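You operate a simulated robot arm through the tools that you are given. There is no shell and no other tool. Be economical: measure what you need, move in short steps, check, and stop when the job is done.

You run a simulated two-armed robot. Do the job below in one go: nothing can be reset, and whatever is moved stays where it is left.

TASK
On the top of the island bench, fold the blue cloth in half and then in half again.

Only the result counts: the job must be done as asked and must still hold three seconds after the hand-in. Knocking over, shifting, dropping, spilling or breaking anything else fails it. Flat cloth is picked up by pressing the open fingertips on it (5 to 10 N) and closing them slowly along it; thin cloth reads only 2 to 8 mm in the jaws.

THE ROBOT
Two 7-joint arms with two-finger parallel grippers on one trunk, on a base that drives. Base frame: it is fixed to the floor where the robot stands at the start and does not move with it; the origin is under the middle of the robot, x ahead of it, y to its left, z up; the surface under the hand at the start is at about z = 0.76. Units: m, rad, N and s.
The left shoulder is at the start at [0.07, 0.177, 1.02], the right one opposite. With the tool pointing down near the work surface each hand reaches from about 0.3 to 0.74 m from the robot's upright axis, wherever it stands, measured 20 degrees to its own side. Places, roughly: island bench [0.8, 0.4, 0.8]. Payload 3.43 kg a hand.
The tool frame of a hand sits at the grasp point between the pads (the TCP): z along the fingers, y along the line on which they close. The tips reach 0.03 m beyond it. The gripper opens to 0.094 m. The fingers are 0.028 m wide and 0.01 m thick; the gripper's body (0.05 by 0.096 m) begins 0.055 m behind the TCP.
Orientation is told as [roll, pitch, yaw] about the base's x, y, z axes, in that order, counted from this pose: with the fingers straight down and closing along the base's y, the tool's x points along the base's -x, its y along +y and its z along -z.

THE INTERFACE
- The arms move only by the tool servo_tool. It takes "left_series", "right_series" or both (then of equal length, played together; a hand with none holds still); each is a list of rows, each a list of 6 numbers: the shift along the tool's x, y, z in units of 400 mm (1.0 is 400 mm), then the turn, a rotation vector about the tool's x, y, z in units of 90 degrees (1.0 is 90 degrees). In form: [[dx, dy, dz, rx, ry, rz], ...]. A call has 1 to 10 rows; each row is the pose to reach, as a shift and turn from the pose commanded when the call began, along the tool's axes at that moment. "left_claw" and "right_claw" are, for a hand that has rows, the finger opening in m, from 0 to 0.094, set as the call begins (left out, the last holds). A call with a number of a shift or a turn outside -1 to 1 is refused whole. Each row takes 0.2 s and may step no farther than 0.05 m and 0.15 rad from the row before; otherwise, or with a gripper value out of range, the whole call is refused. Where a pose cannot be reached the arm comes as near as it can. A force on the tool above 40 N (or 10 N above the force at the start of the call, whichever is more), or a blocked arm, ends the call early, and 0.2 s more pass. The fingers move at their own pace (about 0.153 m/s each) and stop on an object; they squeeze with about 42 N. The grip force told is the motor's: it shows also when the fingers shut on nothing. Time passes only in rows, and 0.2 s behind the last, so rows that repeat a pose let the fingers close. The reply holds the time, the measured pose of the TCP, the force on the tool along the base axes, the opening and the grip force, in the units named above and with some noise, with the torque about the TCP (base axes, N m) and any sound that the robot's microphone picked up.
- Cameras (640 x 400 px; columns grow to the right, rows downward): "scene" is now at [0.1201, 0.0359, 1.3187]; the picture's right is [0.44, -0.90, 0.00], its down [-0.67, -0.33, -0.66] and it looks along [0.59, 0.29, -0.75] (base axes); focal length 273 px, centre (320, 200). "left" rides on the left gripper at [0.076, -0.014, -0.102] in its tool frame; the picture's right is [0.18, 0.98, 0.00], its down [-0.75, 0.14, -0.64] and it looks along [-0.63, 0.12, 0.77] (tool axes); focal length 243 px, centre (320, 200). "right" rides on the right gripper at [0.076, 0.014, -0.103] in its tool frame; the picture's right is [-0.18, 0.98, 0.00], its down [-0.75, -0.14, -0.64] and it looks along [-0.63, -0.12, 0.77] (tool axes); focal length 243 px, centre (320, 200).
- grab_frame(camera): a new picture of that camera. The clock stands still meanwhile.
- slide_trunk(by): slides the trunk up (or, below 0, down) by that many m; the arms and the scene camera ride with it, the base frame stays. It gives what a move gives, with no picture.
- drive_base(legs): drives the robot by 1 to 6 legs, each [ahead, turn to the left] in m and rad, along the robot's own axes; the way and the turn of a leg run together, so that a leg with both is an arc; at most 1.5 m and 3.142 rad a leg. The arms and the cameras ride along, it lands a little off, and it stops where it bumps. It gives what a move gives.
- aim_head(pan, tilt): turns the head with the scene camera to pan (to the left, within 1.501 rad either way) and tilt (down, from -0.506 to 1.204), counted from straight ahead of the robot. It gives what a move gives.
- locate(camera, pixels): for up to 12 pixels [column, row] of the newest picture of that camera ("zoom" is the newest enlarged one), the place [x, y, z] in the base frame of the surface seen there, good to about 0.003 m. The clock stands still meanwhile.
- close_up(camera, box): a new picture of the part [left, top, right, bottom] of that camera's present view, enlarged. The clock stands still meanwhile.
- close_job(): hands the job in; it is judged then, once.

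Go step by step. Measure first, check grasps and placings, and put right what went wrong. The budget is 80 turns and 70 pictures, counting those below and the enlarged ones. Unless the task says otherwise, let go and move clear before handing in, and close with one line.

The tools are called as name(argument=value, ...) on one line, values as JSON. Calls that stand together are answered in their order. servo_tool: Moves the arms, as the interface text tells. Its arguments: {"type":"object","properties":{"left_series":{"type":"array","items":{"type":"array","items":{"type":"number"}}},"left_claw":{"type":"number"},"right_series":{"type":"array","items":{"type":"array","items":{"type":"number"}}},"right_claw":{"type":"number"}},"required":[]} The other tools are called the same way: slide_trunk (by) slides the trunk up or down; drive_base (legs) drives the base; aim_head (pan, tilt) turns the head that bears the scene camera; grab_frame (camera) takes a picture; locate (camera, pixels) gives the place of the surface under pixels of a picture; close_up (camera, box) takes an enlarged picture of a part of a camera's view; close_job () hands the job in.

At the start:

```text
time: 0.0
left_tool_pos: [0.385, 0.4423, 0.9503]
left_ee_rot: [-0.001, 0.001, 0.001]
left_ft_force: [0.7, -0.6, 0.2]
left_torque: [0.01, -0.02, 0.0]
left_opening: 0.0939
left_finger_force: 0.1
right_tool_pos: [0.3573, -0.0266, 0.9172]
right_ee_rot: [-0.001, 0.001, 0.001]
right_ft_force: [-0.4, -0.8, 0.1]
right_torque: [0.01, 0.06, -0.01]
right_opening: 0.0941
right_finger_force: 0.1
trunk travel left (down, up): [-0.6, 0.24]
robot x, y, heading: [-0.0023, 0.0008, -0.004]
head pan, tilt: [0.456, 0.85]
```

scene: 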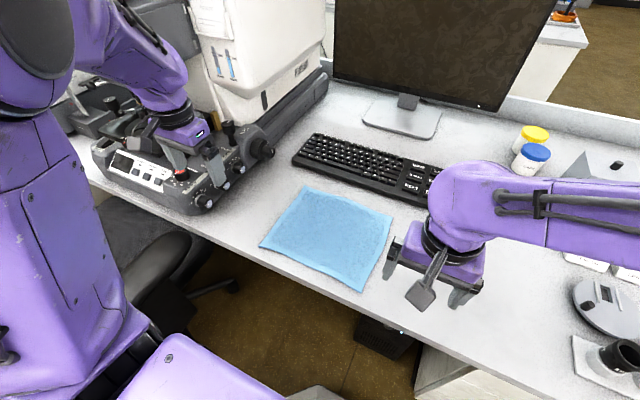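
right: 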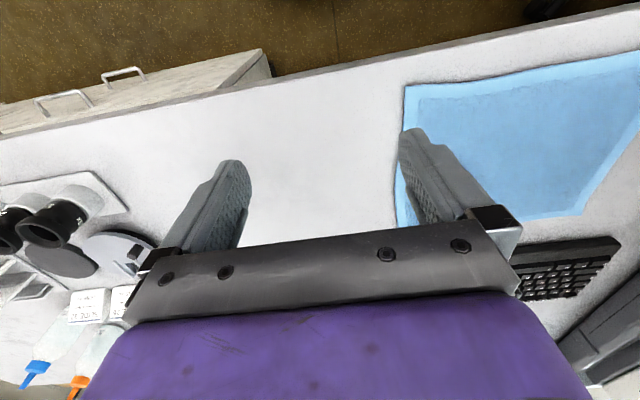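
left: 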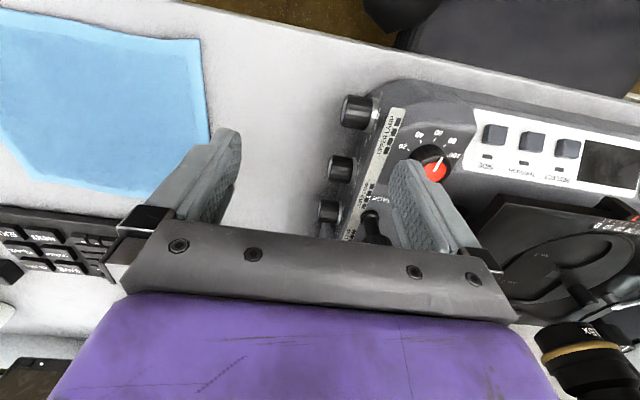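

The blue cloth in the scene picture has corners near (306,187), (392,215), (362,290) and (261,246). I'll measure these and the surroundings.

locate(camera="scene", pixels=[[307, 188], [391, 216], [361, 289], [262, 246], [325, 235], [230, 230], [400, 305], [300, 160], [430, 200], [265, 150], [215, 195], [420, 230]])

close_up(camera="scene", box=[240, 160, 420, 310])

```text
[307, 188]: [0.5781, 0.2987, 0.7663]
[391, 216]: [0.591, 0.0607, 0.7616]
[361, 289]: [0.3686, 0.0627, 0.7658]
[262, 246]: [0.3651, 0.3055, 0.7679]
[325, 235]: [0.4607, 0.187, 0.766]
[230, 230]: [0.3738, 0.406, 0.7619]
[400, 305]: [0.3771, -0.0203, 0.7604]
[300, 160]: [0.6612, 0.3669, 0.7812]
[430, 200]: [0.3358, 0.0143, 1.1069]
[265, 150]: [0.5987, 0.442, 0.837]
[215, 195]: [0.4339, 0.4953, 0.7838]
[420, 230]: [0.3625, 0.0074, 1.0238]
```

```text
2.67 times, centred on (330, 235) of scene
```

zoom: 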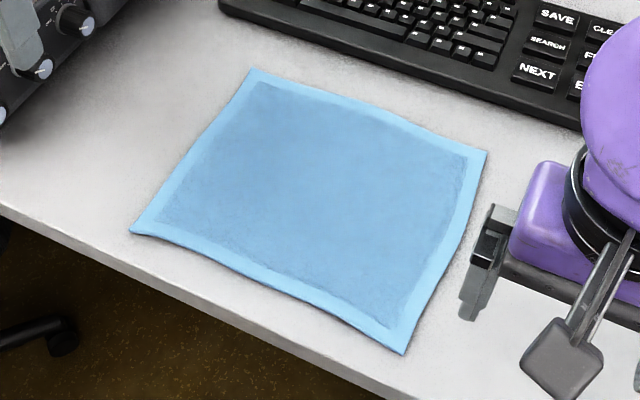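

The cloth lies flat at x 0.365–0.59, y 0.06–0.30, on a table at z≈0.76. I plan to fold the far edge toward the robot with both hands, so I'll move them above the far corners first. They'll turn 90° on the way so the fingers close across the edge.

servo_tool(left_series=[[-0.0455, -0.0393, 0, 0, 0, 0.09], [-0.091, -0.0786, 0, 0, 0, 0.18], [-0.1365, -0.1179, 0, 0, 0, 0.27], [-0.182, -0.1572, 0, 0, 0, 0.36], [-0.2275, -0.1965, 0, 0, 0, 0.45], [-0.273, -0.2358, 0, 0, 0, 0.54], [-0.3185, -0.2751, 0, 0, 0, 0.63], [-0.364, -0.3144, 0, 0, 0, 0.72], [-0.4095, -0.3537, 0, 0, 0, 0.81], [-0.455, -0.393, 0, 0, 0, 0.9]], right_series=[[-0.0544, 0.0266, 0, 0, 0, -0.09], [-0.1088, 0.0533, 0, 0, 0, -0.18], [-0.1632, 0.08, 0, 0, 0, -0.27], [-0.2176, 0.1066, 0, 0, 0, -0.36], [-0.272, 0.1333, 0, 0, 0, -0.45], [-0.3264, 0.16, 0, 0, 0, -0.54], [-0.3808, 0.1866, 0, 0, 0, -0.63], [-0.4352, 0.2132, 0, 0, 0, -0.72], [-0.4896, 0.24, 0, 0, 0, -0.81], [-0.544, 0.2665, 0, 0, 0, -0.9]], left_claw=0.03, right_claw=0.03)

grab_frame(camera="scene")

```text
time: 2.2
left_tool_pos: [0.5688, 0.2834, 0.9499]
left_ee_rot: [-0.003, 0.0, -1.416]
left_ft_force: [0.2, 0.5, 0.0]
left_torque: [0.02, 0.06, -0.05]
left_opening: 0.0302
left_finger_force: 0.1
right_tool_pos: [0.5761, 0.0813, 0.9184]
right_ee_rot: [0.001, 0.0, 1.417]
right_ft_force: [1.6, 0.3, -0.2]
right_torque: [-0.01, 0.02, -0.02]
right_opening: 0.0302
right_finger_force: 0.1
trunk travel left (down, up): [-0.6, 0.24]
robot x, y, heading: [0.0026, 0.0025, 0.002]
head pan, tilt: [0.456, 0.85]
```

```text
65 pictures are left
```

scene: 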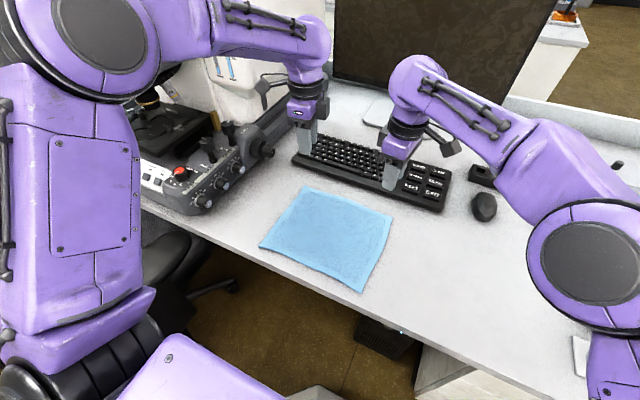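

Both hands hang over the far edge and the cloth is in full view. I'll measure the far corners and the keyboard front edge more closely, and look through the hand cameras.

locate(camera="scene", pixels=[[307, 189], [335, 195], [362, 205], [390, 216], [297, 164], [370, 192], [436, 211], [262, 246], [312, 267], [360, 289]])

grab_frame(camera="left")

grab_frame(camera="right")

```text
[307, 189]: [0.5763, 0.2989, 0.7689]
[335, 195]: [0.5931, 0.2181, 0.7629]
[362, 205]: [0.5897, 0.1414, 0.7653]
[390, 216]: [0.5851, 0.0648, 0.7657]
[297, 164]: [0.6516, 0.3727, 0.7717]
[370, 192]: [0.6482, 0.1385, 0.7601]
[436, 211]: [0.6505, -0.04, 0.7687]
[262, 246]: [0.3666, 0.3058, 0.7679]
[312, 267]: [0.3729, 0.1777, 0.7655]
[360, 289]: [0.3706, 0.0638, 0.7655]
```

```text
64 pictures are left
```

left: 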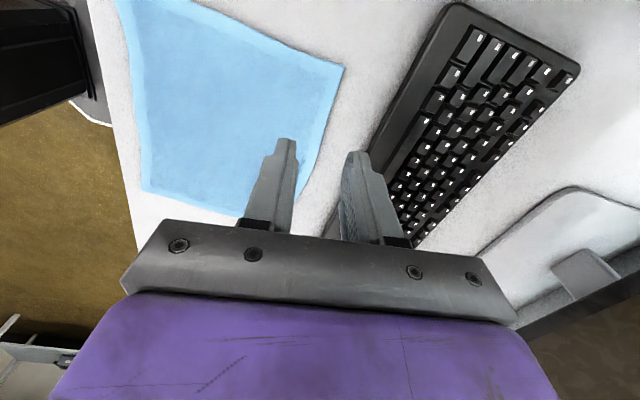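

```text
63 pictures are left
```

right: 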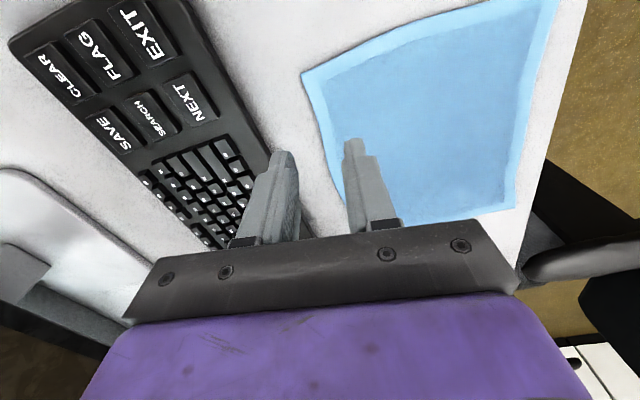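

The far edge runs x≈0.58–0.59 and the keyboard front is at x≈0.65, so there's room. I'll go down to just above the cloth at the far corners.

servo_tool(left_series=[[-0.004, -0.006, 0.06, 0, 0, 0.033], [-0.008, -0.012, 0.12, 0, 0, 0.066], [-0.011, -0.019, 0.18, 0, 0, 0.098], [-0.011, -0.019, 0.24, 0, 0, 0.098], [-0.011, -0.019, 0.31, 0, 0, 0.098], [-0.011, -0.019, 0.36, 0, 0, 0.098], [-0.011, -0.019, 0.36, 0, 0, 0.098]], right_series=[[-0.004, 0.008, 0.05, 0, 0, -0.033], [-0.008, 0.016, 0.1, 0, 0, -0.066], [-0.013, 0.025, 0.15, 0, 0, -0.098], [-0.013, 0.025, 0.2, 0, 0, -0.098], [-0.013, 0.025, 0.24, 0, 0, -0.098], [-0.013, 0.025, 0.28, 0, 0, -0.098], [-0.013, 0.025, 0.28, 0, 0, -0.098]], left_claw=0.026, right_claw=0.026)

grab_frame(camera="left")

grab_frame(camera="right")

```text
time: 3.8
left_tool_pos: [0.5602, 0.2811, 0.8043]
left_ee_rot: [0.002, 0.001, -1.568]
left_ft_force: [0.0, 0.0, 0.0]
left_torque: [-0.02, -0.03, 0.0]
left_opening: 0.0259
left_finger_force: 0.2
right_tool_pos: [0.5651, 0.0872, 0.807]
right_ee_rot: [-0.003, 0.0, 1.567]
right_ft_force: [-0.6, -0.3, 0.2]
right_torque: [0.03, -0.03, -0.02]
right_opening: 0.0259
right_finger_force: 0.1
trunk travel left (down, up): [-0.6, 0.24]
robot x, y, heading: [0.0007, -0.0014, 0.001]
head pan, tilt: [0.456, 0.85]
```

```text
62 pictures are left
```

left: 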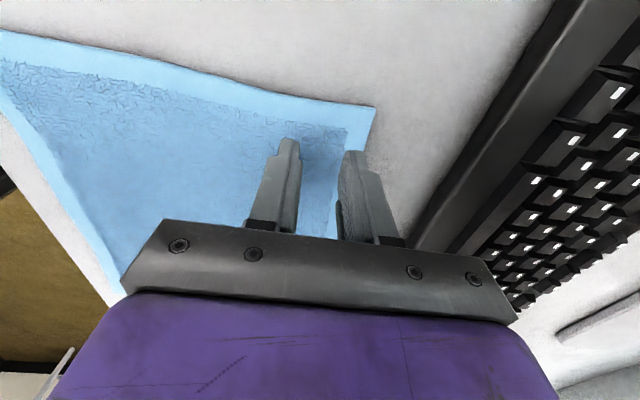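

```text
61 pictures are left
```

right: 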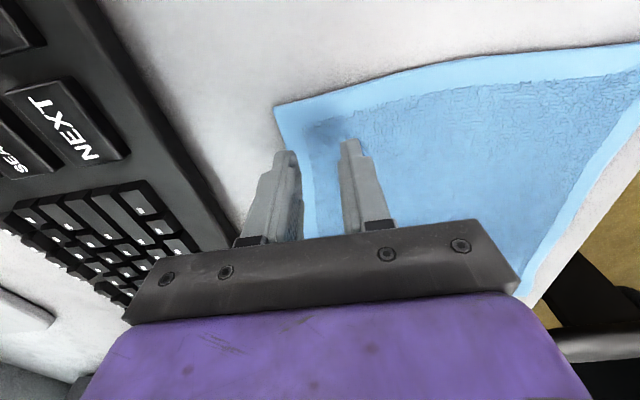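

The outer fingers sit right on the cloth's edge (left tip near (355,155), right tip near (288,155)). I'll shift both about 7 mm inward and go down to light contact.

servo_tool(left_series=[[0, -0.017, 0, 0, 0, 0], [0, -0.017, 0.01, 0, 0, 0], [0, -0.017, 0.018, 0, 0, 0], [0, -0.017, 0.022, 0, 0, 0], [0, -0.017, 0.022, 0, 0, 0]], right_series=[[0, 0.02, 0, 0, 0, 0], [0, 0.02, 0.015, 0, 0, 0], [0, 0.02, 0.025, 0, 0, 0], [0, 0.02, 0.029, 0, 0, 0], [0, 0.02, 0.029, 0, 0, 0]])

```text
time: 5.0
left_tool_pos: [0.5528, 0.2802, 0.7965]
left_ee_rot: [0.0, 0.0, -1.567]
left_ft_force: [0.0, -0.2, 0.3]
left_torque: [0.02, -0.03, -0.02]
left_opening: 0.026
left_finger_force: 0.1
right_tool_pos: [0.557, 0.0871, 0.7942]
right_ee_rot: [0.001, -0.001, 1.568]
right_ft_force: [-0.5, 0.7, 1.4]
right_torque: [0.0, 0.03, 0.02]
right_opening: 0.026
right_finger_force: 0.0
trunk travel left (down, up): [-0.6, 0.24]
robot x, y, heading: [-0.0004, 0.0013, -0.001]
head pan, tilt: [0.456, 0.85]
```

Right is just touching (1.4 N), left not yet. I'll press a little more.

servo_tool(left_series=[[0, 0, 0.005, 0, 0, 0], [0, 0, 0.01, 0, 0, 0], [0, 0, 0.01, 0, 0, 0]], right_series=[[0, 0, 0.003, 0, 0, 0], [0, 0, 0.005, 0, 0, 0], [0, 0, 0.005, 0, 0, 0]])

```text
time: 5.8
left_tool_pos: [0.5519, 0.2806, 0.793]
left_ee_rot: [0.002, -0.001, -1.568]
left_ft_force: [1.8, -0.1, 2.7]
left_torque: [0.0, -0.02, 0.02]
left_opening: 0.0261
left_finger_force: 0.0
right_tool_pos: [0.5571, 0.0858, 0.7948]
right_ee_rot: [-0.002, 0.0, 1.57]
right_ft_force: [-0.8, -0.2, 4.7]
right_torque: [0.02, 0.01, 0.06]
right_opening: 0.026
right_finger_force: 0.1
trunk travel left (down, up): [-0.6, 0.24]
robot x, y, heading: [0.0023, 0.0026, -0.0]
head pan, tilt: [0.456, 0.85]
```

Contact is 2.7 N and 4.7 N. I'll press to about 7 N and start closing in small steps.

servo_tool(left_series=[[0, 0, 0.004, 0, 0, 0], [0, 0, 0.005, 0, 0, 0]], right_series=[[0, 0, 0.002, 0, 0, 0], [0, 0, 0.003, 0, 0, 0]], left_claw=0.021, right_claw=0.021)

servo_tool(left_series=[[0, 0, 0, 0, 0, 0]], right_series=[[0, 0, 0, 0, 0, 0]], left_claw=0.016, right_claw=0.016)

servo_tool(left_series=[[0, 0, 0, 0, 0, 0]], right_series=[[0, 0, 0, 0, 0, 0]], left_claw=0.011, right_claw=0.011)

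servo_tool(left_series=[[0, 0, 0, 0, 0, 0]], right_series=[[0, 0, 0, 0, 0, 0]], left_claw=0.006, right_claw=0.006)

servo_tool(left_series=[[0, 0, 0, 0, 0, 0], [0, 0, 0, 0, 0, 0]], right_series=[[0, 0, 0, 0, 0, 0], [0, 0, 0, 0, 0, 0]], left_claw=0.0, right_claw=0.0)

grab_frame(camera="left")

grab_frame(camera="right")

```text
time: 6.4
left_tool_pos: [0.5529, 0.2799, 0.7933]
left_ee_rot: [0.003, 0.001, -1.568]
left_ft_force: [-1.0, 2.4, 9.9]
left_torque: [0.05, 0.03, 0.0]
left_opening: 0.0204
left_finger_force: 0.0
right_tool_pos: [0.5563, 0.0868, 0.7936]
right_ee_rot: [-0.002, 0.0, 1.569]
right_ft_force: [1.8, -0.4, 6.0]
right_torque: [0.0, -0.05, 0.0]
right_opening: 0.0209
right_finger_force: 0.1
trunk travel left (down, up): [-0.6, 0.24]
robot x, y, heading: [0.0009, 0.0008, -0.0]
head pan, tilt: [0.456, 0.85]
```

```text
time: 6.8
left_tool_pos: [0.5528, 0.2801, 0.7927]
left_ee_rot: [0.004, 0.0, -1.568]
left_ft_force: [-0.1, -0.4, 10.0]
left_torque: [0.03, -0.04, 0.0]
left_opening: 0.0149
left_finger_force: 0.0
right_tool_pos: [0.5558, 0.0864, 0.793]
right_ee_rot: [-0.001, -0.003, 1.57]
right_ft_force: [0.4, 0.3, 7.1]
right_torque: [0.04, -0.04, 0.0]
right_opening: 0.0156
right_finger_force: 0.2
trunk travel left (down, up): [-0.6, 0.24]
robot x, y, heading: [0.0009, 0.0007, -0.003]
head pan, tilt: [0.456, 0.85]
```

```text
time: 7.2
left_tool_pos: [0.552, 0.2787, 0.7935]
left_ee_rot: [0.002, 0.001, -1.57]
left_ft_force: [0.8, -0.1, 10.4]
left_torque: [-0.03, -0.06, 0.02]
left_opening: 0.01
left_finger_force: 0.1
right_tool_pos: [0.5575, 0.0866, 0.7928]
right_ee_rot: [-0.002, 0.0, 1.568]
right_ft_force: [-1.0, -0.5, 6.3]
right_torque: [-0.01, -0.01, 0.01]
right_opening: 0.0105
right_finger_force: 0.1
trunk travel left (down, up): [-0.6, 0.24]
robot x, y, heading: [0.0013, -0.0005, -0.009]
head pan, tilt: [0.456, 0.85]
```

```text
time: 7.6
left_tool_pos: [0.5529, 0.279, 0.7931]
left_ee_rot: [0.002, 0.0, -1.567]
left_ft_force: [0.3, 0.4, 11.1]
left_torque: [-0.03, -0.07, 0.02]
left_opening: 0.0065
left_finger_force: 0.7
right_tool_pos: [0.5575, 0.0872, 0.793]
right_ee_rot: [-0.001, -0.002, 1.567]
right_ft_force: [-0.1, 1.3, 7.5]
right_torque: [0.04, -0.01, 0.02]
right_opening: 0.0067
right_finger_force: 0.7
trunk travel left (down, up): [-0.6, 0.24]
robot x, y, heading: [-0.0038, 0.0041, -0.001]
head pan, tilt: [0.456, 0.85]
```

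```text
time: 8.2
left_tool_pos: [0.5525, 0.2794, 0.7925]
left_ee_rot: [0.003, 0.0, -1.566]
left_ft_force: [0.0, -0.8, 10.7]
left_torque: [-0.01, -0.02, -0.04]
left_opening: 0.0036
left_finger_force: 38.3
right_tool_pos: [0.556, 0.086, 0.7943]
right_ee_rot: [-0.002, -0.001, 1.568]
right_ft_force: [0.0, 0.2, 6.3]
right_torque: [0.02, -0.02, 0.0]
right_opening: 0.004
right_finger_force: 38.6
trunk travel left (down, up): [-0.6, 0.24]
robot x, y, heading: [0.0022, 0.0001, 0.003]
head pan, tilt: [0.456, 0.85]
```

```text
60 pictures are left
```

left: 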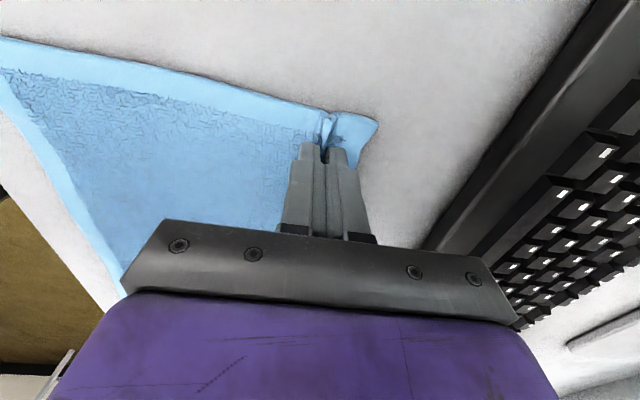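

```text
59 pictures are left
```

right: 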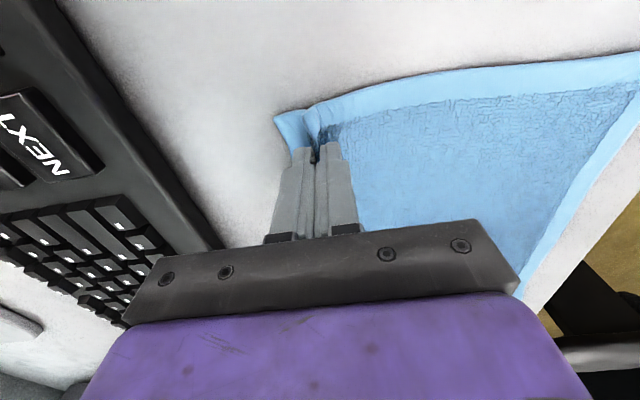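

Both hands hold cloth (openings 3.6 and 4.0 mm, with a fold visible between the tips). I'll lift in an arc toward the robot while tilting the fingers forward: first half now.

servo_tool(left_series=[[0, -0.006, -0.0273, -0.0333, 0, 0], [0, -0.0165, -0.0538, -0.0667, 0, 0], [0, -0.0308, -0.0785, -0.1, 0, 0], [0, -0.049, -0.1013, -0.1333, 0, 0], [0, -0.0708, -0.1213, -0.1667, 0, 0], [0, -0.0953, -0.138, -0.2, 0, 0], [0, -0.1225, -0.151, -0.2333, 0, 0], [0, -0.1515, -0.16, -0.2667, 0, 0], [0, -0.1818, -0.1648, -0.3, 0, 0], [0, -0.2125, -0.165, -0.3333, 0, 0]], right_series=[[0, 0.006, -0.0273, 0.0333, 0, 0], [0, 0.0165, -0.0538, 0.0667, 0, 0], [0, 0.0308, -0.0785, 0.1, 0, 0], [0, 0.049, -0.1013, 0.1333, 0, 0], [0, 0.0708, -0.1213, 0.1667, 0, 0], [0, 0.0953, -0.138, 0.2, 0, 0], [0, 0.1225, -0.151, 0.2333, 0, 0], [0, 0.1515, -0.16, 0.2667, 0, 0], [0, 0.1818, -0.1648, 0.3, 0, 0], [0, 0.2125, -0.165, 0.3333, 0, 0]])

grab_frame(camera="scene")

```text
time: 9.7
left_tool_pos: [0.5123, 0.2767, 0.8475]
left_ee_rot: [0.321, -0.005, -1.572]
left_ft_force: [-0.9, -14.8, -4.3]
left_torque: [-0.36, 0.15, -0.15]
left_opening: 0.0035
left_finger_force: 37.7
right_tool_pos: [0.5075, 0.077, 0.7967]
right_ee_rot: [-0.179, -0.043, 1.517]
right_ft_force: [-2.3, 13.1, 16.7]
right_torque: [0.43, 0.02, 0.09]
right_opening: 0.0037
right_finger_force: 37.7
trunk travel left (down, up): [-0.6, 0.24]
robot x, y, heading: [-0.0014, -0.0004, -0.001]
head pan, tilt: [0.456, 0.85]
stopped in row 7 (right hand): the arm was blocked; the commanded pose is now the measured one
```

```text
58 pictures are left
```

scene: 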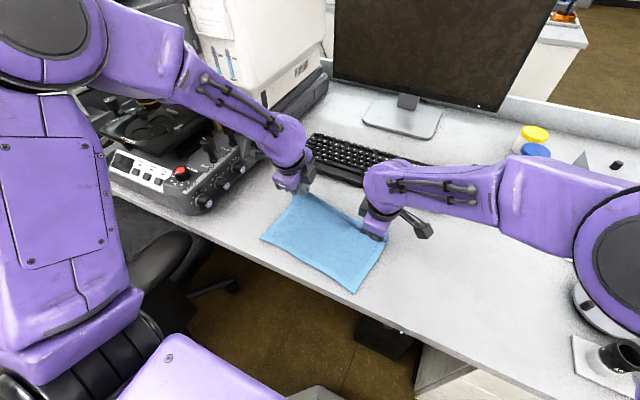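

The right arm couldn't follow the lift (z 0.797 instead of 0.85) and is pulling sideways against the left at about 14 N. I'll relieve that by lifting the right hand straight, with no more tilt and 8 mm back toward the left.

servo_tool(right_series=[[-0.01, 0, -0.02, 0, 0, 0], [-0.02, 0, -0.045, 0, 0, 0], [-0.02, 0, -0.07, 0, 0, 0], [-0.02, 0, -0.1, 0, 0, 0], [-0.02, 0, -0.125, 0, 0, 0]])

grab_frame(camera="scene")

```text
time: 10.9
left_tool_pos: [0.5123, 0.2799, 0.8472]
left_ee_rot: [0.322, -0.002, -1.57]
left_ft_force: [-0.7, -5.2, 0.3]
left_torque: [-0.16, 0.1, -0.05]
left_opening: 0.0036
left_finger_force: 37.7
right_tool_pos: [0.4979, 0.0784, 0.8399]
right_ee_rot: [-0.163, -0.042, 1.509]
right_ft_force: [1.1, 5.7, 0.2]
right_torque: [0.16, 0.0, 0.09]
right_opening: 0.0035
right_finger_force: 38.2
trunk travel left (down, up): [-0.6, 0.24]
robot x, y, heading: [0.0017, -0.0007, -0.004]
head pan, tilt: [0.456, 0.85]
```

```text
57 pictures are left
```

scene: 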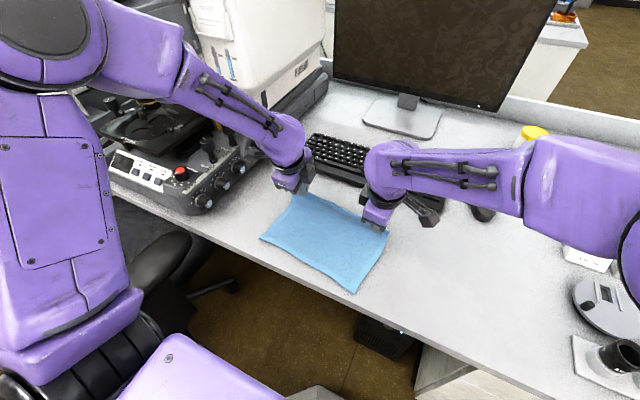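

The right arm follows translation fine; only the tilt is limited, to about 10°. I'll carry on with mostly translation over the top of the fold, keeping the present tilts.

servo_tool(left_series=[[0, -0.037, -0.035, 0, 0, 0], [0, -0.074, -0.0695, 0, 0, 0], [0, -0.117, -0.079, 0, 0, 0], [0, -0.1605, -0.088, 0, 0, 0]], right_series=[[-0.01, 0.017, -0.036, 0, 0, 0], [-0.01, 0.034, -0.0715, 0, 0, 0], [-0.007, 0.078, -0.074, 0, 0, 0], [-0.005, 0.122, -0.076, 0, 0, 0]])

grab_frame(camera="scene")

```text
time: 11.9
left_tool_pos: [0.4387, 0.2766, 0.8601]
left_ee_rot: [0.325, -0.001, -1.57]
left_ft_force: [-0.7, 0.4, 0.8]
left_torque: [0.0, 0.08, 0.0]
left_opening: 0.0033
left_finger_force: 37.8
right_tool_pos: [0.4465, 0.0816, 0.8711]
right_ee_rot: [-0.179, -0.053, 1.504]
right_ft_force: [-0.4, 0.7, -0.4]
right_torque: [0.03, 0.05, 0.06]
right_opening: 0.0035
right_finger_force: 38.2
trunk travel left (down, up): [-0.6, 0.24]
robot x, y, heading: [0.0041, 0.0015, -0.0]
head pan, tilt: [0.456, 0.85]
```

```text
56 pictures are left
```

scene: 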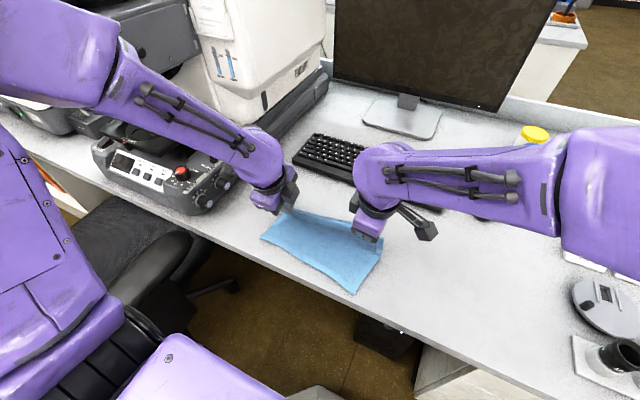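

Both hands carry the edge well with no tension. Next I'll bring it down onto the near half.

servo_tool(left_series=[[0, -0.035, 0.01, 0, 0, 0], [0, -0.071, 0.0235, 0, 0, 0], [0, -0.1, 0.052, 0, 0, 0], [0, -0.1275, 0.081, 0, 0, 0], [0, -0.1275, 0.081, 0, 0, 0]], right_series=[[0, 0.037, 0.025, 0, 0, 0], [0, 0.075, 0.05, 0, 0, 0], [0, 0.1, 0.085, 0, 0, 0], [0, 0.1285, 0.1215, 0, 0, 0], [0, 0.1285, 0.1215, 0, 0, 0]])

grab_frame(camera="scene")

grab_frame(camera="left")

grab_frame(camera="right")

```text
time: 13.3
left_tool_pos: [0.4033, 0.278, 0.8143]
left_ee_rot: [0.321, -0.003, -1.569]
left_ft_force: [0.5, -1.6, 0.7]
left_torque: [-0.01, 0.05, 0.02]
left_opening: 0.0035
left_finger_force: 37.7
right_tool_pos: [0.4215, 0.0919, 0.8471]
right_ee_rot: [-0.194, -0.132, 1.473]
right_ft_force: [-0.1, -1.1, 0.2]
right_torque: [0.01, 0.05, 0.07]
right_opening: 0.0037
right_finger_force: 38.8
trunk travel left (down, up): [-0.6, 0.24]
robot x, y, heading: [0.0012, -0.003, 0.002]
head pan, tilt: [0.456, 0.85]
stopped in row 5 (right hand): the arm was blocked; the commanded pose is now the measured one
```

```text
55 pictures are left
```

scene: 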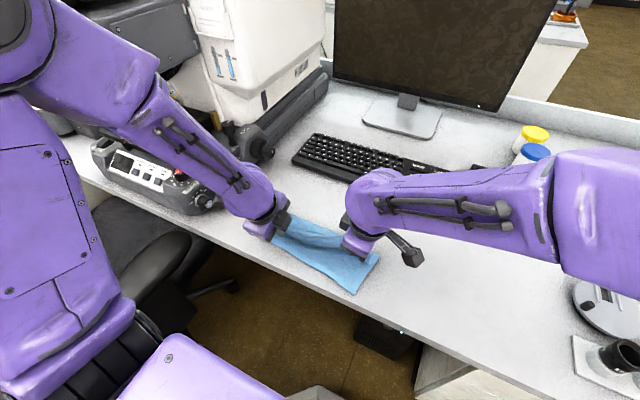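

```text
54 pictures are left
```

left: 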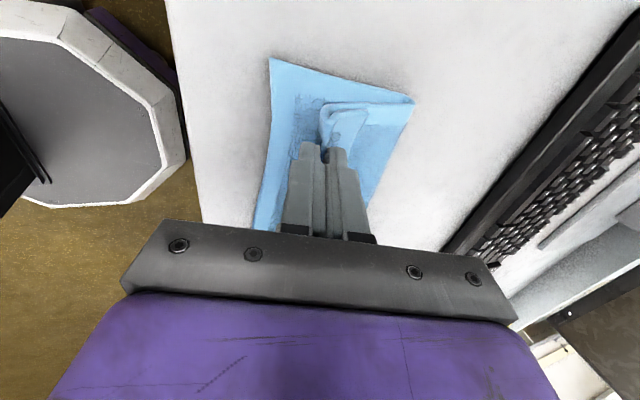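

```text
53 pictures are left
```

right: 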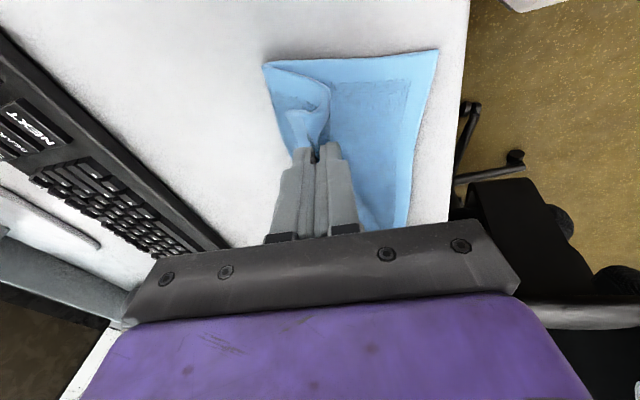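

The right arm ran out again at this tilt and yaw (tip about 3 cm too high), while the left is in place. I'll bring the right tool back to vertical with a bit less yaw and lower it.

servo_tool(right_series=[[0, 0.01, 0.01, -0.04, 0, 0.06], [0, 0.02, 0.025, -0.08, 0, 0.12], [0, 0.03, 0.04, -0.12, 0, 0.17], [0, 0.042, 0.06, -0.12, 0, 0.17], [0, 0.042, 0.06, -0.12, 0, 0.17]])

grab_frame(camera="right")

```text
time: 14.5
left_tool_pos: [0.4036, 0.2789, 0.8148]
left_ee_rot: [0.32, -0.001, -1.571]
left_ft_force: [-0.4, 0.5, 0.5]
left_torque: [-0.03, 0.07, 0.03]
left_opening: 0.0037
left_finger_force: 38.3
right_tool_pos: [0.4084, 0.0961, 0.8163]
right_ee_rot: [0.034, -0.145, 1.209]
right_ft_force: [-0.1, 0.6, -0.1]
right_torque: [-0.01, -0.06, 0.09]
right_opening: 0.0035
right_finger_force: 37.9
trunk travel left (down, up): [-0.6, 0.24]
robot x, y, heading: [-0.0027, -0.0001, 0.001]
head pan, tilt: [0.456, 0.85]
```

```text
52 pictures are left
```

right: 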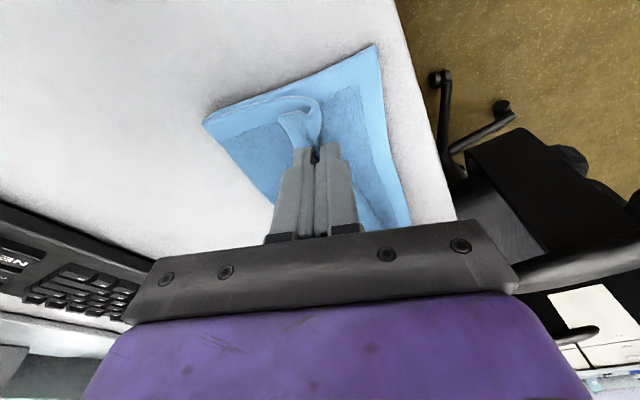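

The edge is in place on both sides, with its hem curled up. I'll lower 8 mm, open and back off upward to see how it settles.

servo_tool(left_series=[[0, -0.0065, 0.019, 0, 0, 0], [0, -0.0065, 0.019, 0, 0, 0]], right_series=[[0, 0, 0.02, 0, 0, 0], [0, 0, 0.02, 0, 0, 0]])

servo_tool(left_series=[[0, 0, 0, 0, 0, 0], [0, 0, -0.03, 0, 0, 0], [0, 0, -0.07, 0, 0, 0], [0, 0, -0.12, 0, 0, 0], [0, 0, -0.18, 0, 0, 0]], right_series=[[0, 0, 0, 0, 0, 0], [0, 0, -0.03, 0, 0, 0], [0, 0, -0.07, 0, 0, 0], [0, 0, -0.12, 0, 0, 0], [0, 0, -0.18, 0, 0, 0]], left_claw=0.03, right_claw=0.03)

grab_frame(camera="scene")

grab_frame(camera="left")

grab_frame(camera="right")

```text
time: 15.1
left_tool_pos: [0.4029, 0.278, 0.8061]
left_ee_rot: [0.322, 0.0, -1.571]
left_ft_force: [-0.4, 0.0, 0.2]
left_torque: [0.01, 0.1, 0.03]
left_opening: 0.0035
left_finger_force: 38.2
right_tool_pos: [0.4085, 0.0993, 0.8106]
right_ee_rot: [0.033, -0.146, 1.205]
right_ft_force: [0.4, 0.2, -0.1]
right_torque: [-0.02, -0.08, 0.09]
right_opening: 0.0035
right_finger_force: 37.9
trunk travel left (down, up): [-0.6, 0.24]
robot x, y, heading: [0.001, 0.001, 0.002]
head pan, tilt: [0.456, 0.85]
```

```text
time: 16.3
left_tool_pos: [0.3946, 0.2798, 0.8313]
left_ee_rot: [0.324, -0.002, -1.569]
left_ft_force: [0.8, -0.5, -0.9]
left_torque: [0.01, -0.02, 0.02]
left_opening: 0.0301
left_finger_force: 0.1
left hand out of reach, approached as far as the arm can: row 4, 5
right_tool_pos: [0.4065, 0.0872, 0.8819]
right_ee_rot: [0.032, -0.145, 1.208]
right_ft_force: [0.6, -0.5, -0.3]
right_torque: [0.01, -0.01, -0.02]
right_opening: 0.0299
right_finger_force: 0.1
trunk travel left (down, up): [-0.6, 0.24]
robot x, y, heading: [-0.0008, -0.0003, 0.002]
head pan, tilt: [0.456, 0.85]
```

```text
51 pictures are left
```

scene: 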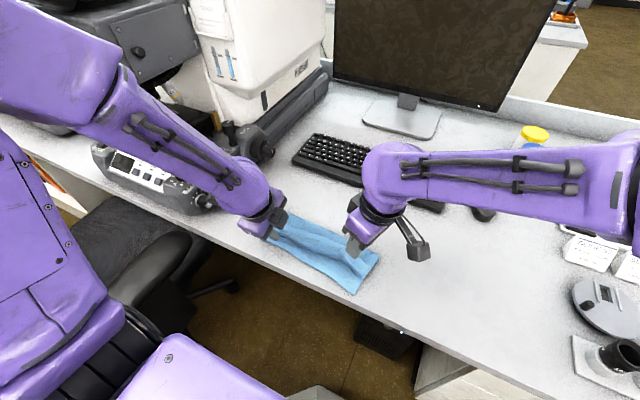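

```text
50 pictures are left
```

left: 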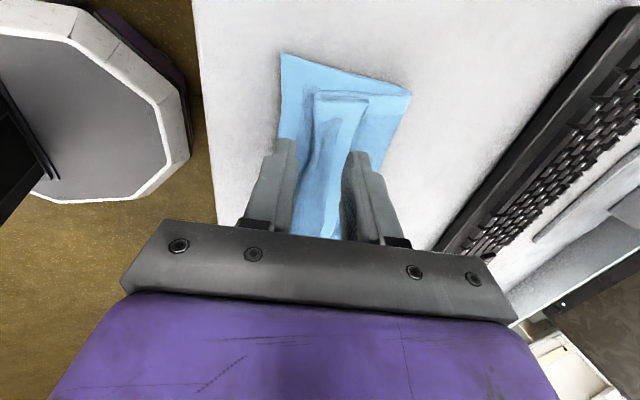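

```text
49 pictures are left
```

right: 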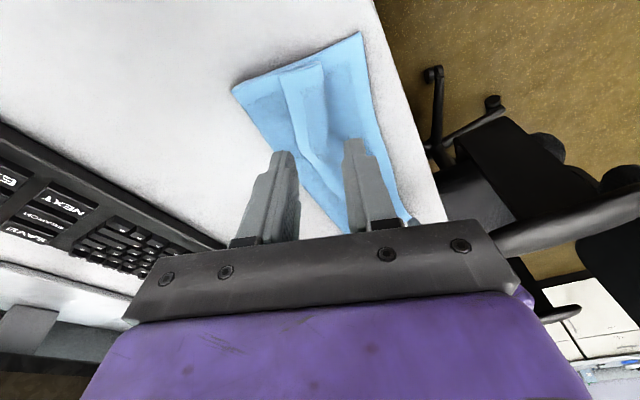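

The fold landed, but a hem strip is curled back over the top along the near side (visible at (340,130) in the left picture). I'll lift clear and back the base up about 0.13 m so both arms work comfortably near this edge.

servo_tool(left_series=[[0, 0.01, -0.033, 0.05, 0, 0], [0, 0.03, -0.067, 0.1, 0, 0], [0, 0.05, -0.1, 0.15, 0, 0], [0, 0.071, -0.134, 0.2, 0, 0], [0, 0.071, -0.134, 0.2, 0, 0]], right_series=[[0, 0, -0.02, 0, 0, 0], [0, 0, -0.05, 0, 0, 0], [0, 0, -0.05, 0, 0, 0], [0, 0, -0.05, 0, 0, 0], [0, 0, -0.05, 0, 0, 0]])

drive_base(legs=[[-0.13, 0]])

grab_frame(camera="scene")

```text
time: 17.5
left_tool_pos: [0.4045, 0.2794, 0.8928]
left_ee_rot: [0.007, -0.002, -1.57]
left_ft_force: [0.5, 0.0, 0.2]
left_torque: [0.01, 0.02, -0.04]
left_opening: 0.0301
left_finger_force: 0.0
left hand out of reach, approached as far as the arm can: row 1
right_tool_pos: [0.4076, 0.0842, 0.9023]
right_ee_rot: [0.033, -0.146, 1.207]
right_ft_force: [-1.1, 1.1, -0.2]
right_torque: [0.0, 0.02, 0.03]
right_opening: 0.03
right_finger_force: 0.0
trunk travel left (down, up): [-0.6, 0.24]
robot x, y, heading: [0.0016, 0.0001, 0.001]
head pan, tilt: [0.456, 0.85]
```

```text
time: 18.8
left_tool_pos: [0.2739, 0.2791, 0.8929]
left_ee_rot: [0.006, -0.002, -1.571]
left_ft_force: [-0.2, 0.5, 0.5]
left_torque: [0.0, -0.01, -0.04]
left_opening: 0.03
left_finger_force: 0.0
right_tool_pos: [0.2752, 0.0826, 0.9018]
right_ee_rot: [0.032, -0.144, 1.207]
right_ft_force: [-0.5, -0.1, -0.2]
right_torque: [0.02, 0.03, 0.0]
right_opening: 0.0297
right_finger_force: 0.1
trunk travel left (down, up): [-0.6, 0.24]
robot x, y, heading: [-0.1267, -0.0011, 0.001]
head pan, tilt: [0.456, 0.85]
```

```text
48 pictures are left
```

scene: 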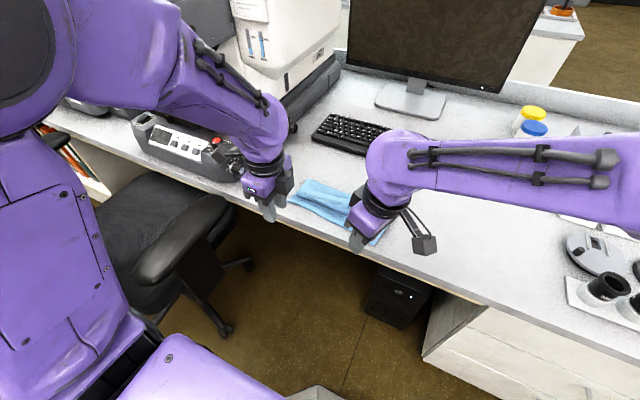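

The cloth is intact but the hands block the view. I'll spread them apart, straighten the right tool and look again.

servo_tool(left_series=[[0.05, 0, -0.02, 0, 0, 0], [0.1, 0, -0.04, 0, 0, 0], [0.17, 0, -0.06, 0, 0, 0], [0.22, 0, -0.06, 0, 0, 0]], right_series=[[0.06, -0.02, -0.02, 0.005, 0.023, -0.058], [0.12, -0.04, -0.04, 0.01, 0.046, -0.116], [0.19, -0.07, -0.06, 0.015, 0.07, -0.174], [0.25, -0.09, -0.06, 0.02, 0.092, -0.231]])

aim_head(pan=0.32, tilt=0.85)

grab_frame(camera="scene")

```text
time: 19.8
left_tool_pos: [0.2712, 0.3667, 0.917]
left_ee_rot: [0.006, -0.001, -1.57]
left_ft_force: [-0.7, -0.1, 0.3]
left_torque: [0.01, -0.01, 0.02]
left_opening: 0.0298
left_finger_force: 0.0
right_tool_pos: [0.2727, -0.025, 0.91]
right_ee_rot: [-0.024, -0.001, 1.572]
right_ft_force: [-0.1, -0.2, 0.0]
right_torque: [0.01, 0.0, 0.01]
right_opening: 0.03
right_finger_force: 0.1
trunk travel left (down, up): [-0.6, 0.24]
robot x, y, heading: [-0.1338, 0.004, 0.003]
head pan, tilt: [0.456, 0.85]
```

```text
time: 20.5
left_tool_pos: [0.2732, 0.3659, 0.9174]
left_ee_rot: [0.007, -0.001, -1.571]
left_ft_force: [0.3, 0.0, 0.5]
left_torque: [-0.01, -0.02, 0.02]
left_opening: 0.0299
left_finger_force: 0.0
right_tool_pos: [0.2722, -0.0241, 0.9107]
right_ee_rot: [-0.025, 0.0, 1.57]
right_ft_force: [0.3, -0.2, -0.5]
right_torque: [-0.02, 0.02, 0.01]
right_opening: 0.0298
right_finger_force: 0.0
trunk travel left (down, up): [-0.6, 0.24]
robot x, y, heading: [-0.1337, -0.0022, -0.0]
head pan, tilt: [0.319, 0.85]
```

```text
47 pictures are left
```

scene: 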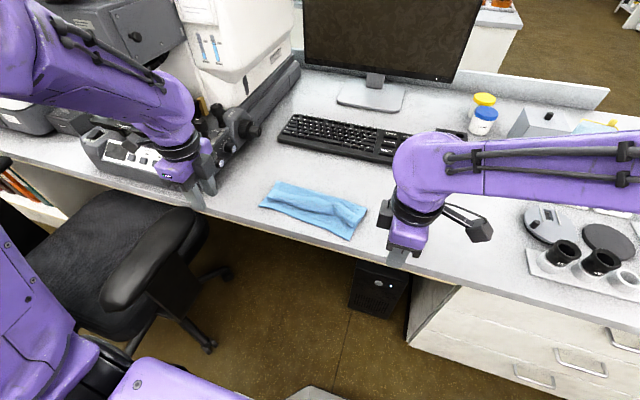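

close_up(camera="scene", box=[245, 165, 385, 252])

```text
4.57 times, centred on (315, 208) of scene
```

zoom: 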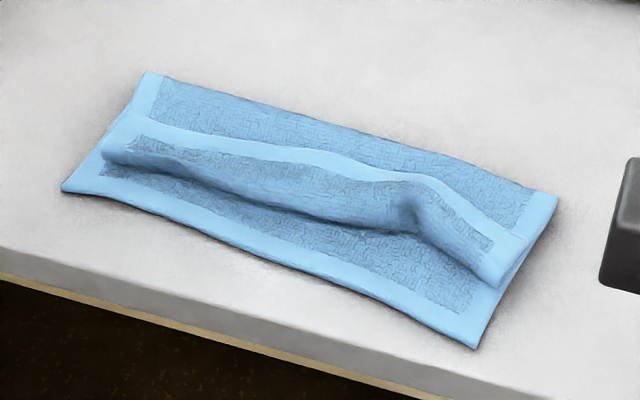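

The top layer's far-edge strip is rolled back toward the fold (light border from (140,130) to (525,245) in the zoom). I'll measure the roll.

locate(camera="zoom", pixels=[[62, 190], [477, 347], [557, 195], [147, 74], [105, 155], [140, 113], [250, 195], [280, 150], [370, 225], [410, 175], [500, 285], [526, 240]])

```text
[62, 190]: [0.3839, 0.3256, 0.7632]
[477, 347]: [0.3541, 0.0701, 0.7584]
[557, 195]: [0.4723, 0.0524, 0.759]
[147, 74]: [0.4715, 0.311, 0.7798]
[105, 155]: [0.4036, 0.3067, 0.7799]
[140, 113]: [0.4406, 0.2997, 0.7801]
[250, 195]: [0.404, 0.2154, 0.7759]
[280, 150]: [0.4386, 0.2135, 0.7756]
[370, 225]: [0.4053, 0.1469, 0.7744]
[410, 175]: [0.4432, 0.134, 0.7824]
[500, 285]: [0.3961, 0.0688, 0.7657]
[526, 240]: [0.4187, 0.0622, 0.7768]
```

The curled strip spans x≈0.404–0.44. I'll try to unroll it: the right hand presses near the fold as an anchor, and the left uses closed fingertips to drag the strip's left end toward the robot. Moving both above their spots now.

servo_tool(left_series=[[-0.025, 0.05, 0, 0, 0, 0], [-0.05, 0.1, 0, 0, 0, 0], [-0.075, 0.15, 0, 0, 0, 0], [-0.1, 0.2, 0.02, 0, 0, 0], [-0.125, 0.25, 0.06, 0, 0, 0], [-0.15, 0.3, 0.11, 0, 0, 0], [-0.175, 0.35, 0.17, 0, 0, 0], [-0.195, 0.3975, 0.2175, 0, 0, 0]], right_series=[[-0.055, -0.06, 0, 0, 0, 0], [-0.11, -0.12, 0, 0, 0, 0], [-0.165, -0.18, 0, 0, 0, 0], [-0.22, -0.24, 0.02, 0, 0, 0], [-0.275, -0.3, 0.06, 0, 0, 0], [-0.33, -0.36, 0.11, 0, 0, 0], [-0.385, -0.42, 0.16, 0, 0, 0], [-0.435, -0.47, 0.2, 0, 0, 0]], left_claw=0.0, right_claw=0.0)

grab_frame(camera="left")

grab_frame(camera="right")

```text
time: 22.3
left_tool_pos: [0.4336, 0.2881, 0.8311]
left_ee_rot: [0.007, -0.001, -1.57]
left_ft_force: [-1.1, -0.1, 0.3]
left_torque: [0.0, 0.02, -0.01]
left_opening: 0.0002
left_finger_force: 33.1
right_tool_pos: [0.4309, 0.1298, 0.8376]
right_ee_rot: [-0.024, 0.001, 1.571]
right_ft_force: [-0.6, -0.3, 0.3]
right_torque: [0.0, -0.02, 0.01]
right_opening: 0.0
right_finger_force: 33.0
right hand out of reach, approached as far as the arm can: row 7, 8
trunk travel left (down, up): [-0.6, 0.24]
robot x, y, heading: [-0.133, 0.0012, -0.002]
head pan, tilt: [0.319, 0.85]
```

```text
45 pictures are left
```

left: 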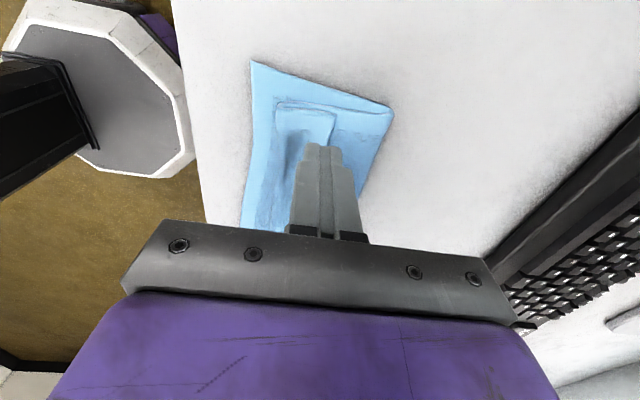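

```text
44 pictures are left
```

right: 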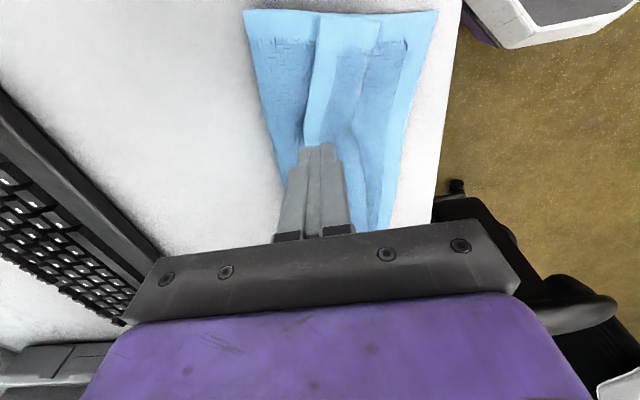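

The right hand can't quite get there at this yaw; its tip sits near the strip edge instead of the fold. I'll swing its yaw back a bit to gain reach.

servo_tool(right_series=[[0, 0, -0.01, 0, 0, 0.09], [0, 0, -0.01, 0, 0, 0.18], [0, 0, -0.01, 0, 0, 0.27], [0, 0, -0.01, 0, 0, 0.36], [0, 0, -0.01, 0, 0, 0.45], [0, 0, -0.01, 0, 0, 0.45]])

```text
time: 23.7
left_tool_pos: [0.4324, 0.2883, 0.8315]
left_ee_rot: [0.006, -0.002, -1.571]
left_ft_force: [-0.1, 0.1, 0.0]
left_torque: [0.03, 0.01, 0.0]
left_opening: 0.0
left_finger_force: 33.5
right_tool_pos: [0.432, 0.1296, 0.8422]
right_ee_rot: [-0.018, -0.016, 0.861]
right_ft_force: [0.5, 0.0, -0.5]
right_torque: [0.0, 0.04, 0.0]
right_opening: 0.0
right_finger_force: 33.3
trunk travel left (down, up): [-0.6, 0.24]
robot x, y, heading: [-0.1321, 0.0018, -0.002]
head pan, tilt: [0.319, 0.85]
```

The right hand is free to move now. I'll shift it over the fold and lower it, and lower the left to just above the strip.

servo_tool(right_series=[[-0.045, -0.012, 0, 0, 0, 0], [-0.087, -0.0245, 0, 0, 0, 0], [-0.087, -0.0245, 0.05, 0, 0, 0], [-0.087, -0.0245, 0.09, 0, 0, 0], [-0.087, -0.0245, 0.1, 0, 0, 0], [-0.087, -0.0245, 0.11, 0, 0, 0]], left_series=[[0, 0, 0.01, 0, 0, 0], [0, 0, 0.02, 0, 0, 0], [0, 0, 0.03, 0, 0, 0], [0, 0, 0.04, 0, 0, 0], [0, 0, 0.05, 0, 0, 0], [0, 0, 0.055, 0, 0, 0]])

grab_frame(camera="right")

```text
time: 25.1
left_tool_pos: [0.4326, 0.2871, 0.8084]
left_ee_rot: [0.006, -0.002, -1.571]
left_ft_force: [-0.2, -0.6, 0.2]
left_torque: [0.0, 0.01, 0.02]
left_opening: 0.0
left_finger_force: 33.4
right_tool_pos: [0.4297, 0.134, 0.8165]
right_ee_rot: [-0.019, -0.016, 0.863]
right_ft_force: [0.1, -1.1, -0.4]
right_torque: [0.01, 0.01, -0.01]
right_opening: 0.0001
right_finger_force: 32.8
right hand out of reach, approached as far as the arm can: row 1, 2, 3, 4, 5, 6
trunk travel left (down, up): [-0.6, 0.24]
robot x, y, heading: [-0.1296, 0.0023, 0.002]
head pan, tilt: [0.319, 0.85]
```

```text
43 pictures are left
```

right: 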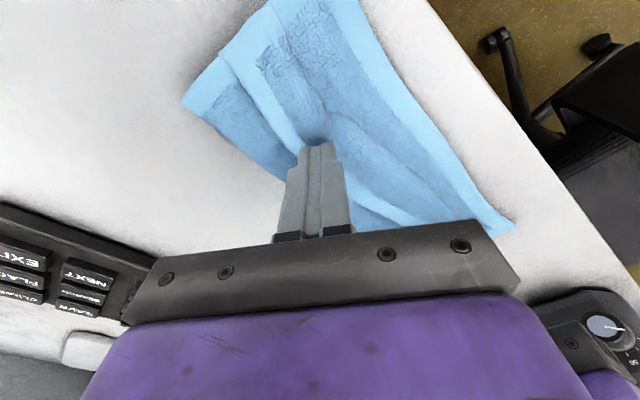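

The right arm can't reach this far across from where the robot stands. I'll pull both hands up and back, then turn the robot about 0.3 rad left so the cloth is straight ahead.

servo_tool(left_series=[[0, 0, -0.1, 0, 0, 0], [0, 0, -0.2, 0, 0, 0], [0, -0.06, -0.3, 0, 0, 0], [-0.02, -0.13, -0.304, 0, 0, 0], [-0.04, -0.2, -0.304, 0, 0, 0], [-0.06, -0.27, -0.304, 0, 0, 0], [-0.08, -0.34, -0.304, 0, 0, 0], [-0.0925, -0.4065, -0.304, 0, 0, 0]], right_series=[[0, 0, -0.1, 0, 0, 0], [0, 0, -0.2, 0, 0, 0], [0.07, 0.02, -0.28, 0, 0, 0], [0.15, 0.045, -0.284, 0, 0, 0], [0.23, 0.07, -0.284, 0, 0, 0], [0.31, 0.09, -0.284, 0, 0, 0], [0.38, 0.11, -0.284, 0, 0, 0], [0.4575, 0.135, -0.284, 0, 0, 0]])

drive_base(legs=[[0, 0.3]])

aim_head(pan=0.02, tilt=0.9)

grab_frame(camera="scene")

```text
time: 26.9
left_tool_pos: [0.2678, 0.2526, 0.9301]
left_ee_rot: [0.01, -0.001, -1.571]
left_ft_force: [0.1, -0.2, 0.7]
left_torque: [-0.02, -0.02, -0.03]
left_opening: 0.0001
left_finger_force: 33.0
right_tool_pos: [0.2659, 0.0284, 0.9258]
right_ee_rot: [-0.02, -0.018, 0.864]
right_ft_force: [0.5, 0.2, -0.4]
right_torque: [-0.04, -0.02, 0.0]
right_opening: 0.0001
right_finger_force: 32.3
trunk travel left (down, up): [-0.6, 0.24]
robot x, y, heading: [-0.1374, -0.0003, 0.001]
head pan, tilt: [0.319, 0.85]
```

```text
time: 28.2
left_tool_pos: [0.1802, 0.3561, 0.9306]
left_ee_rot: [0.006, -0.001, -1.28]
left_ft_force: [-0.4, 0.4, 0.0]
left_torque: [-0.03, 0.02, 0.02]
left_opening: 0.0
left_finger_force: 32.6
right_tool_pos: [0.2414, 0.1412, 0.9255]
right_ee_rot: [-0.019, -0.017, 1.154]
right_ft_force: [-0.5, 0.4, 0.0]
right_torque: [0.0, 0.01, 0.05]
right_opening: 0.0001
right_finger_force: 33.2
trunk travel left (down, up): [-0.6, 0.24]
robot x, y, heading: [-0.1324, 0.0036, 0.291]
head pan, tilt: [0.319, 0.85]
```

```text
time: 29.0
left_tool_pos: [0.181, 0.3558, 0.9299]
left_ee_rot: [0.007, -0.001, -1.28]
left_ft_force: [-0.3, 0.0, -0.1]
left_torque: [0.0, 0.0, 0.0]
left_opening: 0.0
left_finger_force: 33.4
right_tool_pos: [0.242, 0.1411, 0.9259]
right_ee_rot: [-0.019, -0.018, 1.156]
right_ft_force: [0.2, 0.2, 0.0]
right_torque: [-0.02, 0.02, 0.03]
right_opening: 0.0
right_finger_force: 32.8
trunk travel left (down, up): [-0.6, 0.24]
robot x, y, heading: [-0.131, -0.0025, 0.291]
head pan, tilt: [0.019, 0.901]
```

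```text
42 pictures are left
```

scene: 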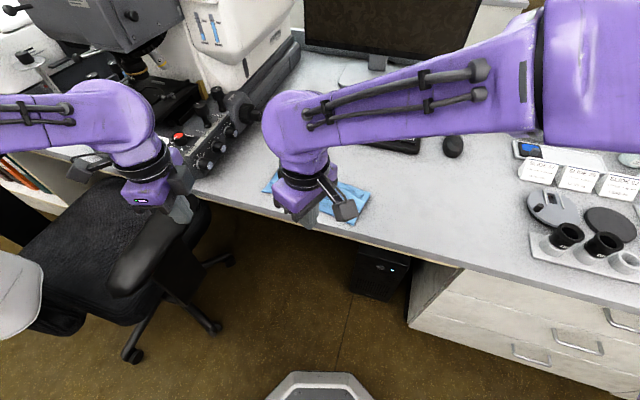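

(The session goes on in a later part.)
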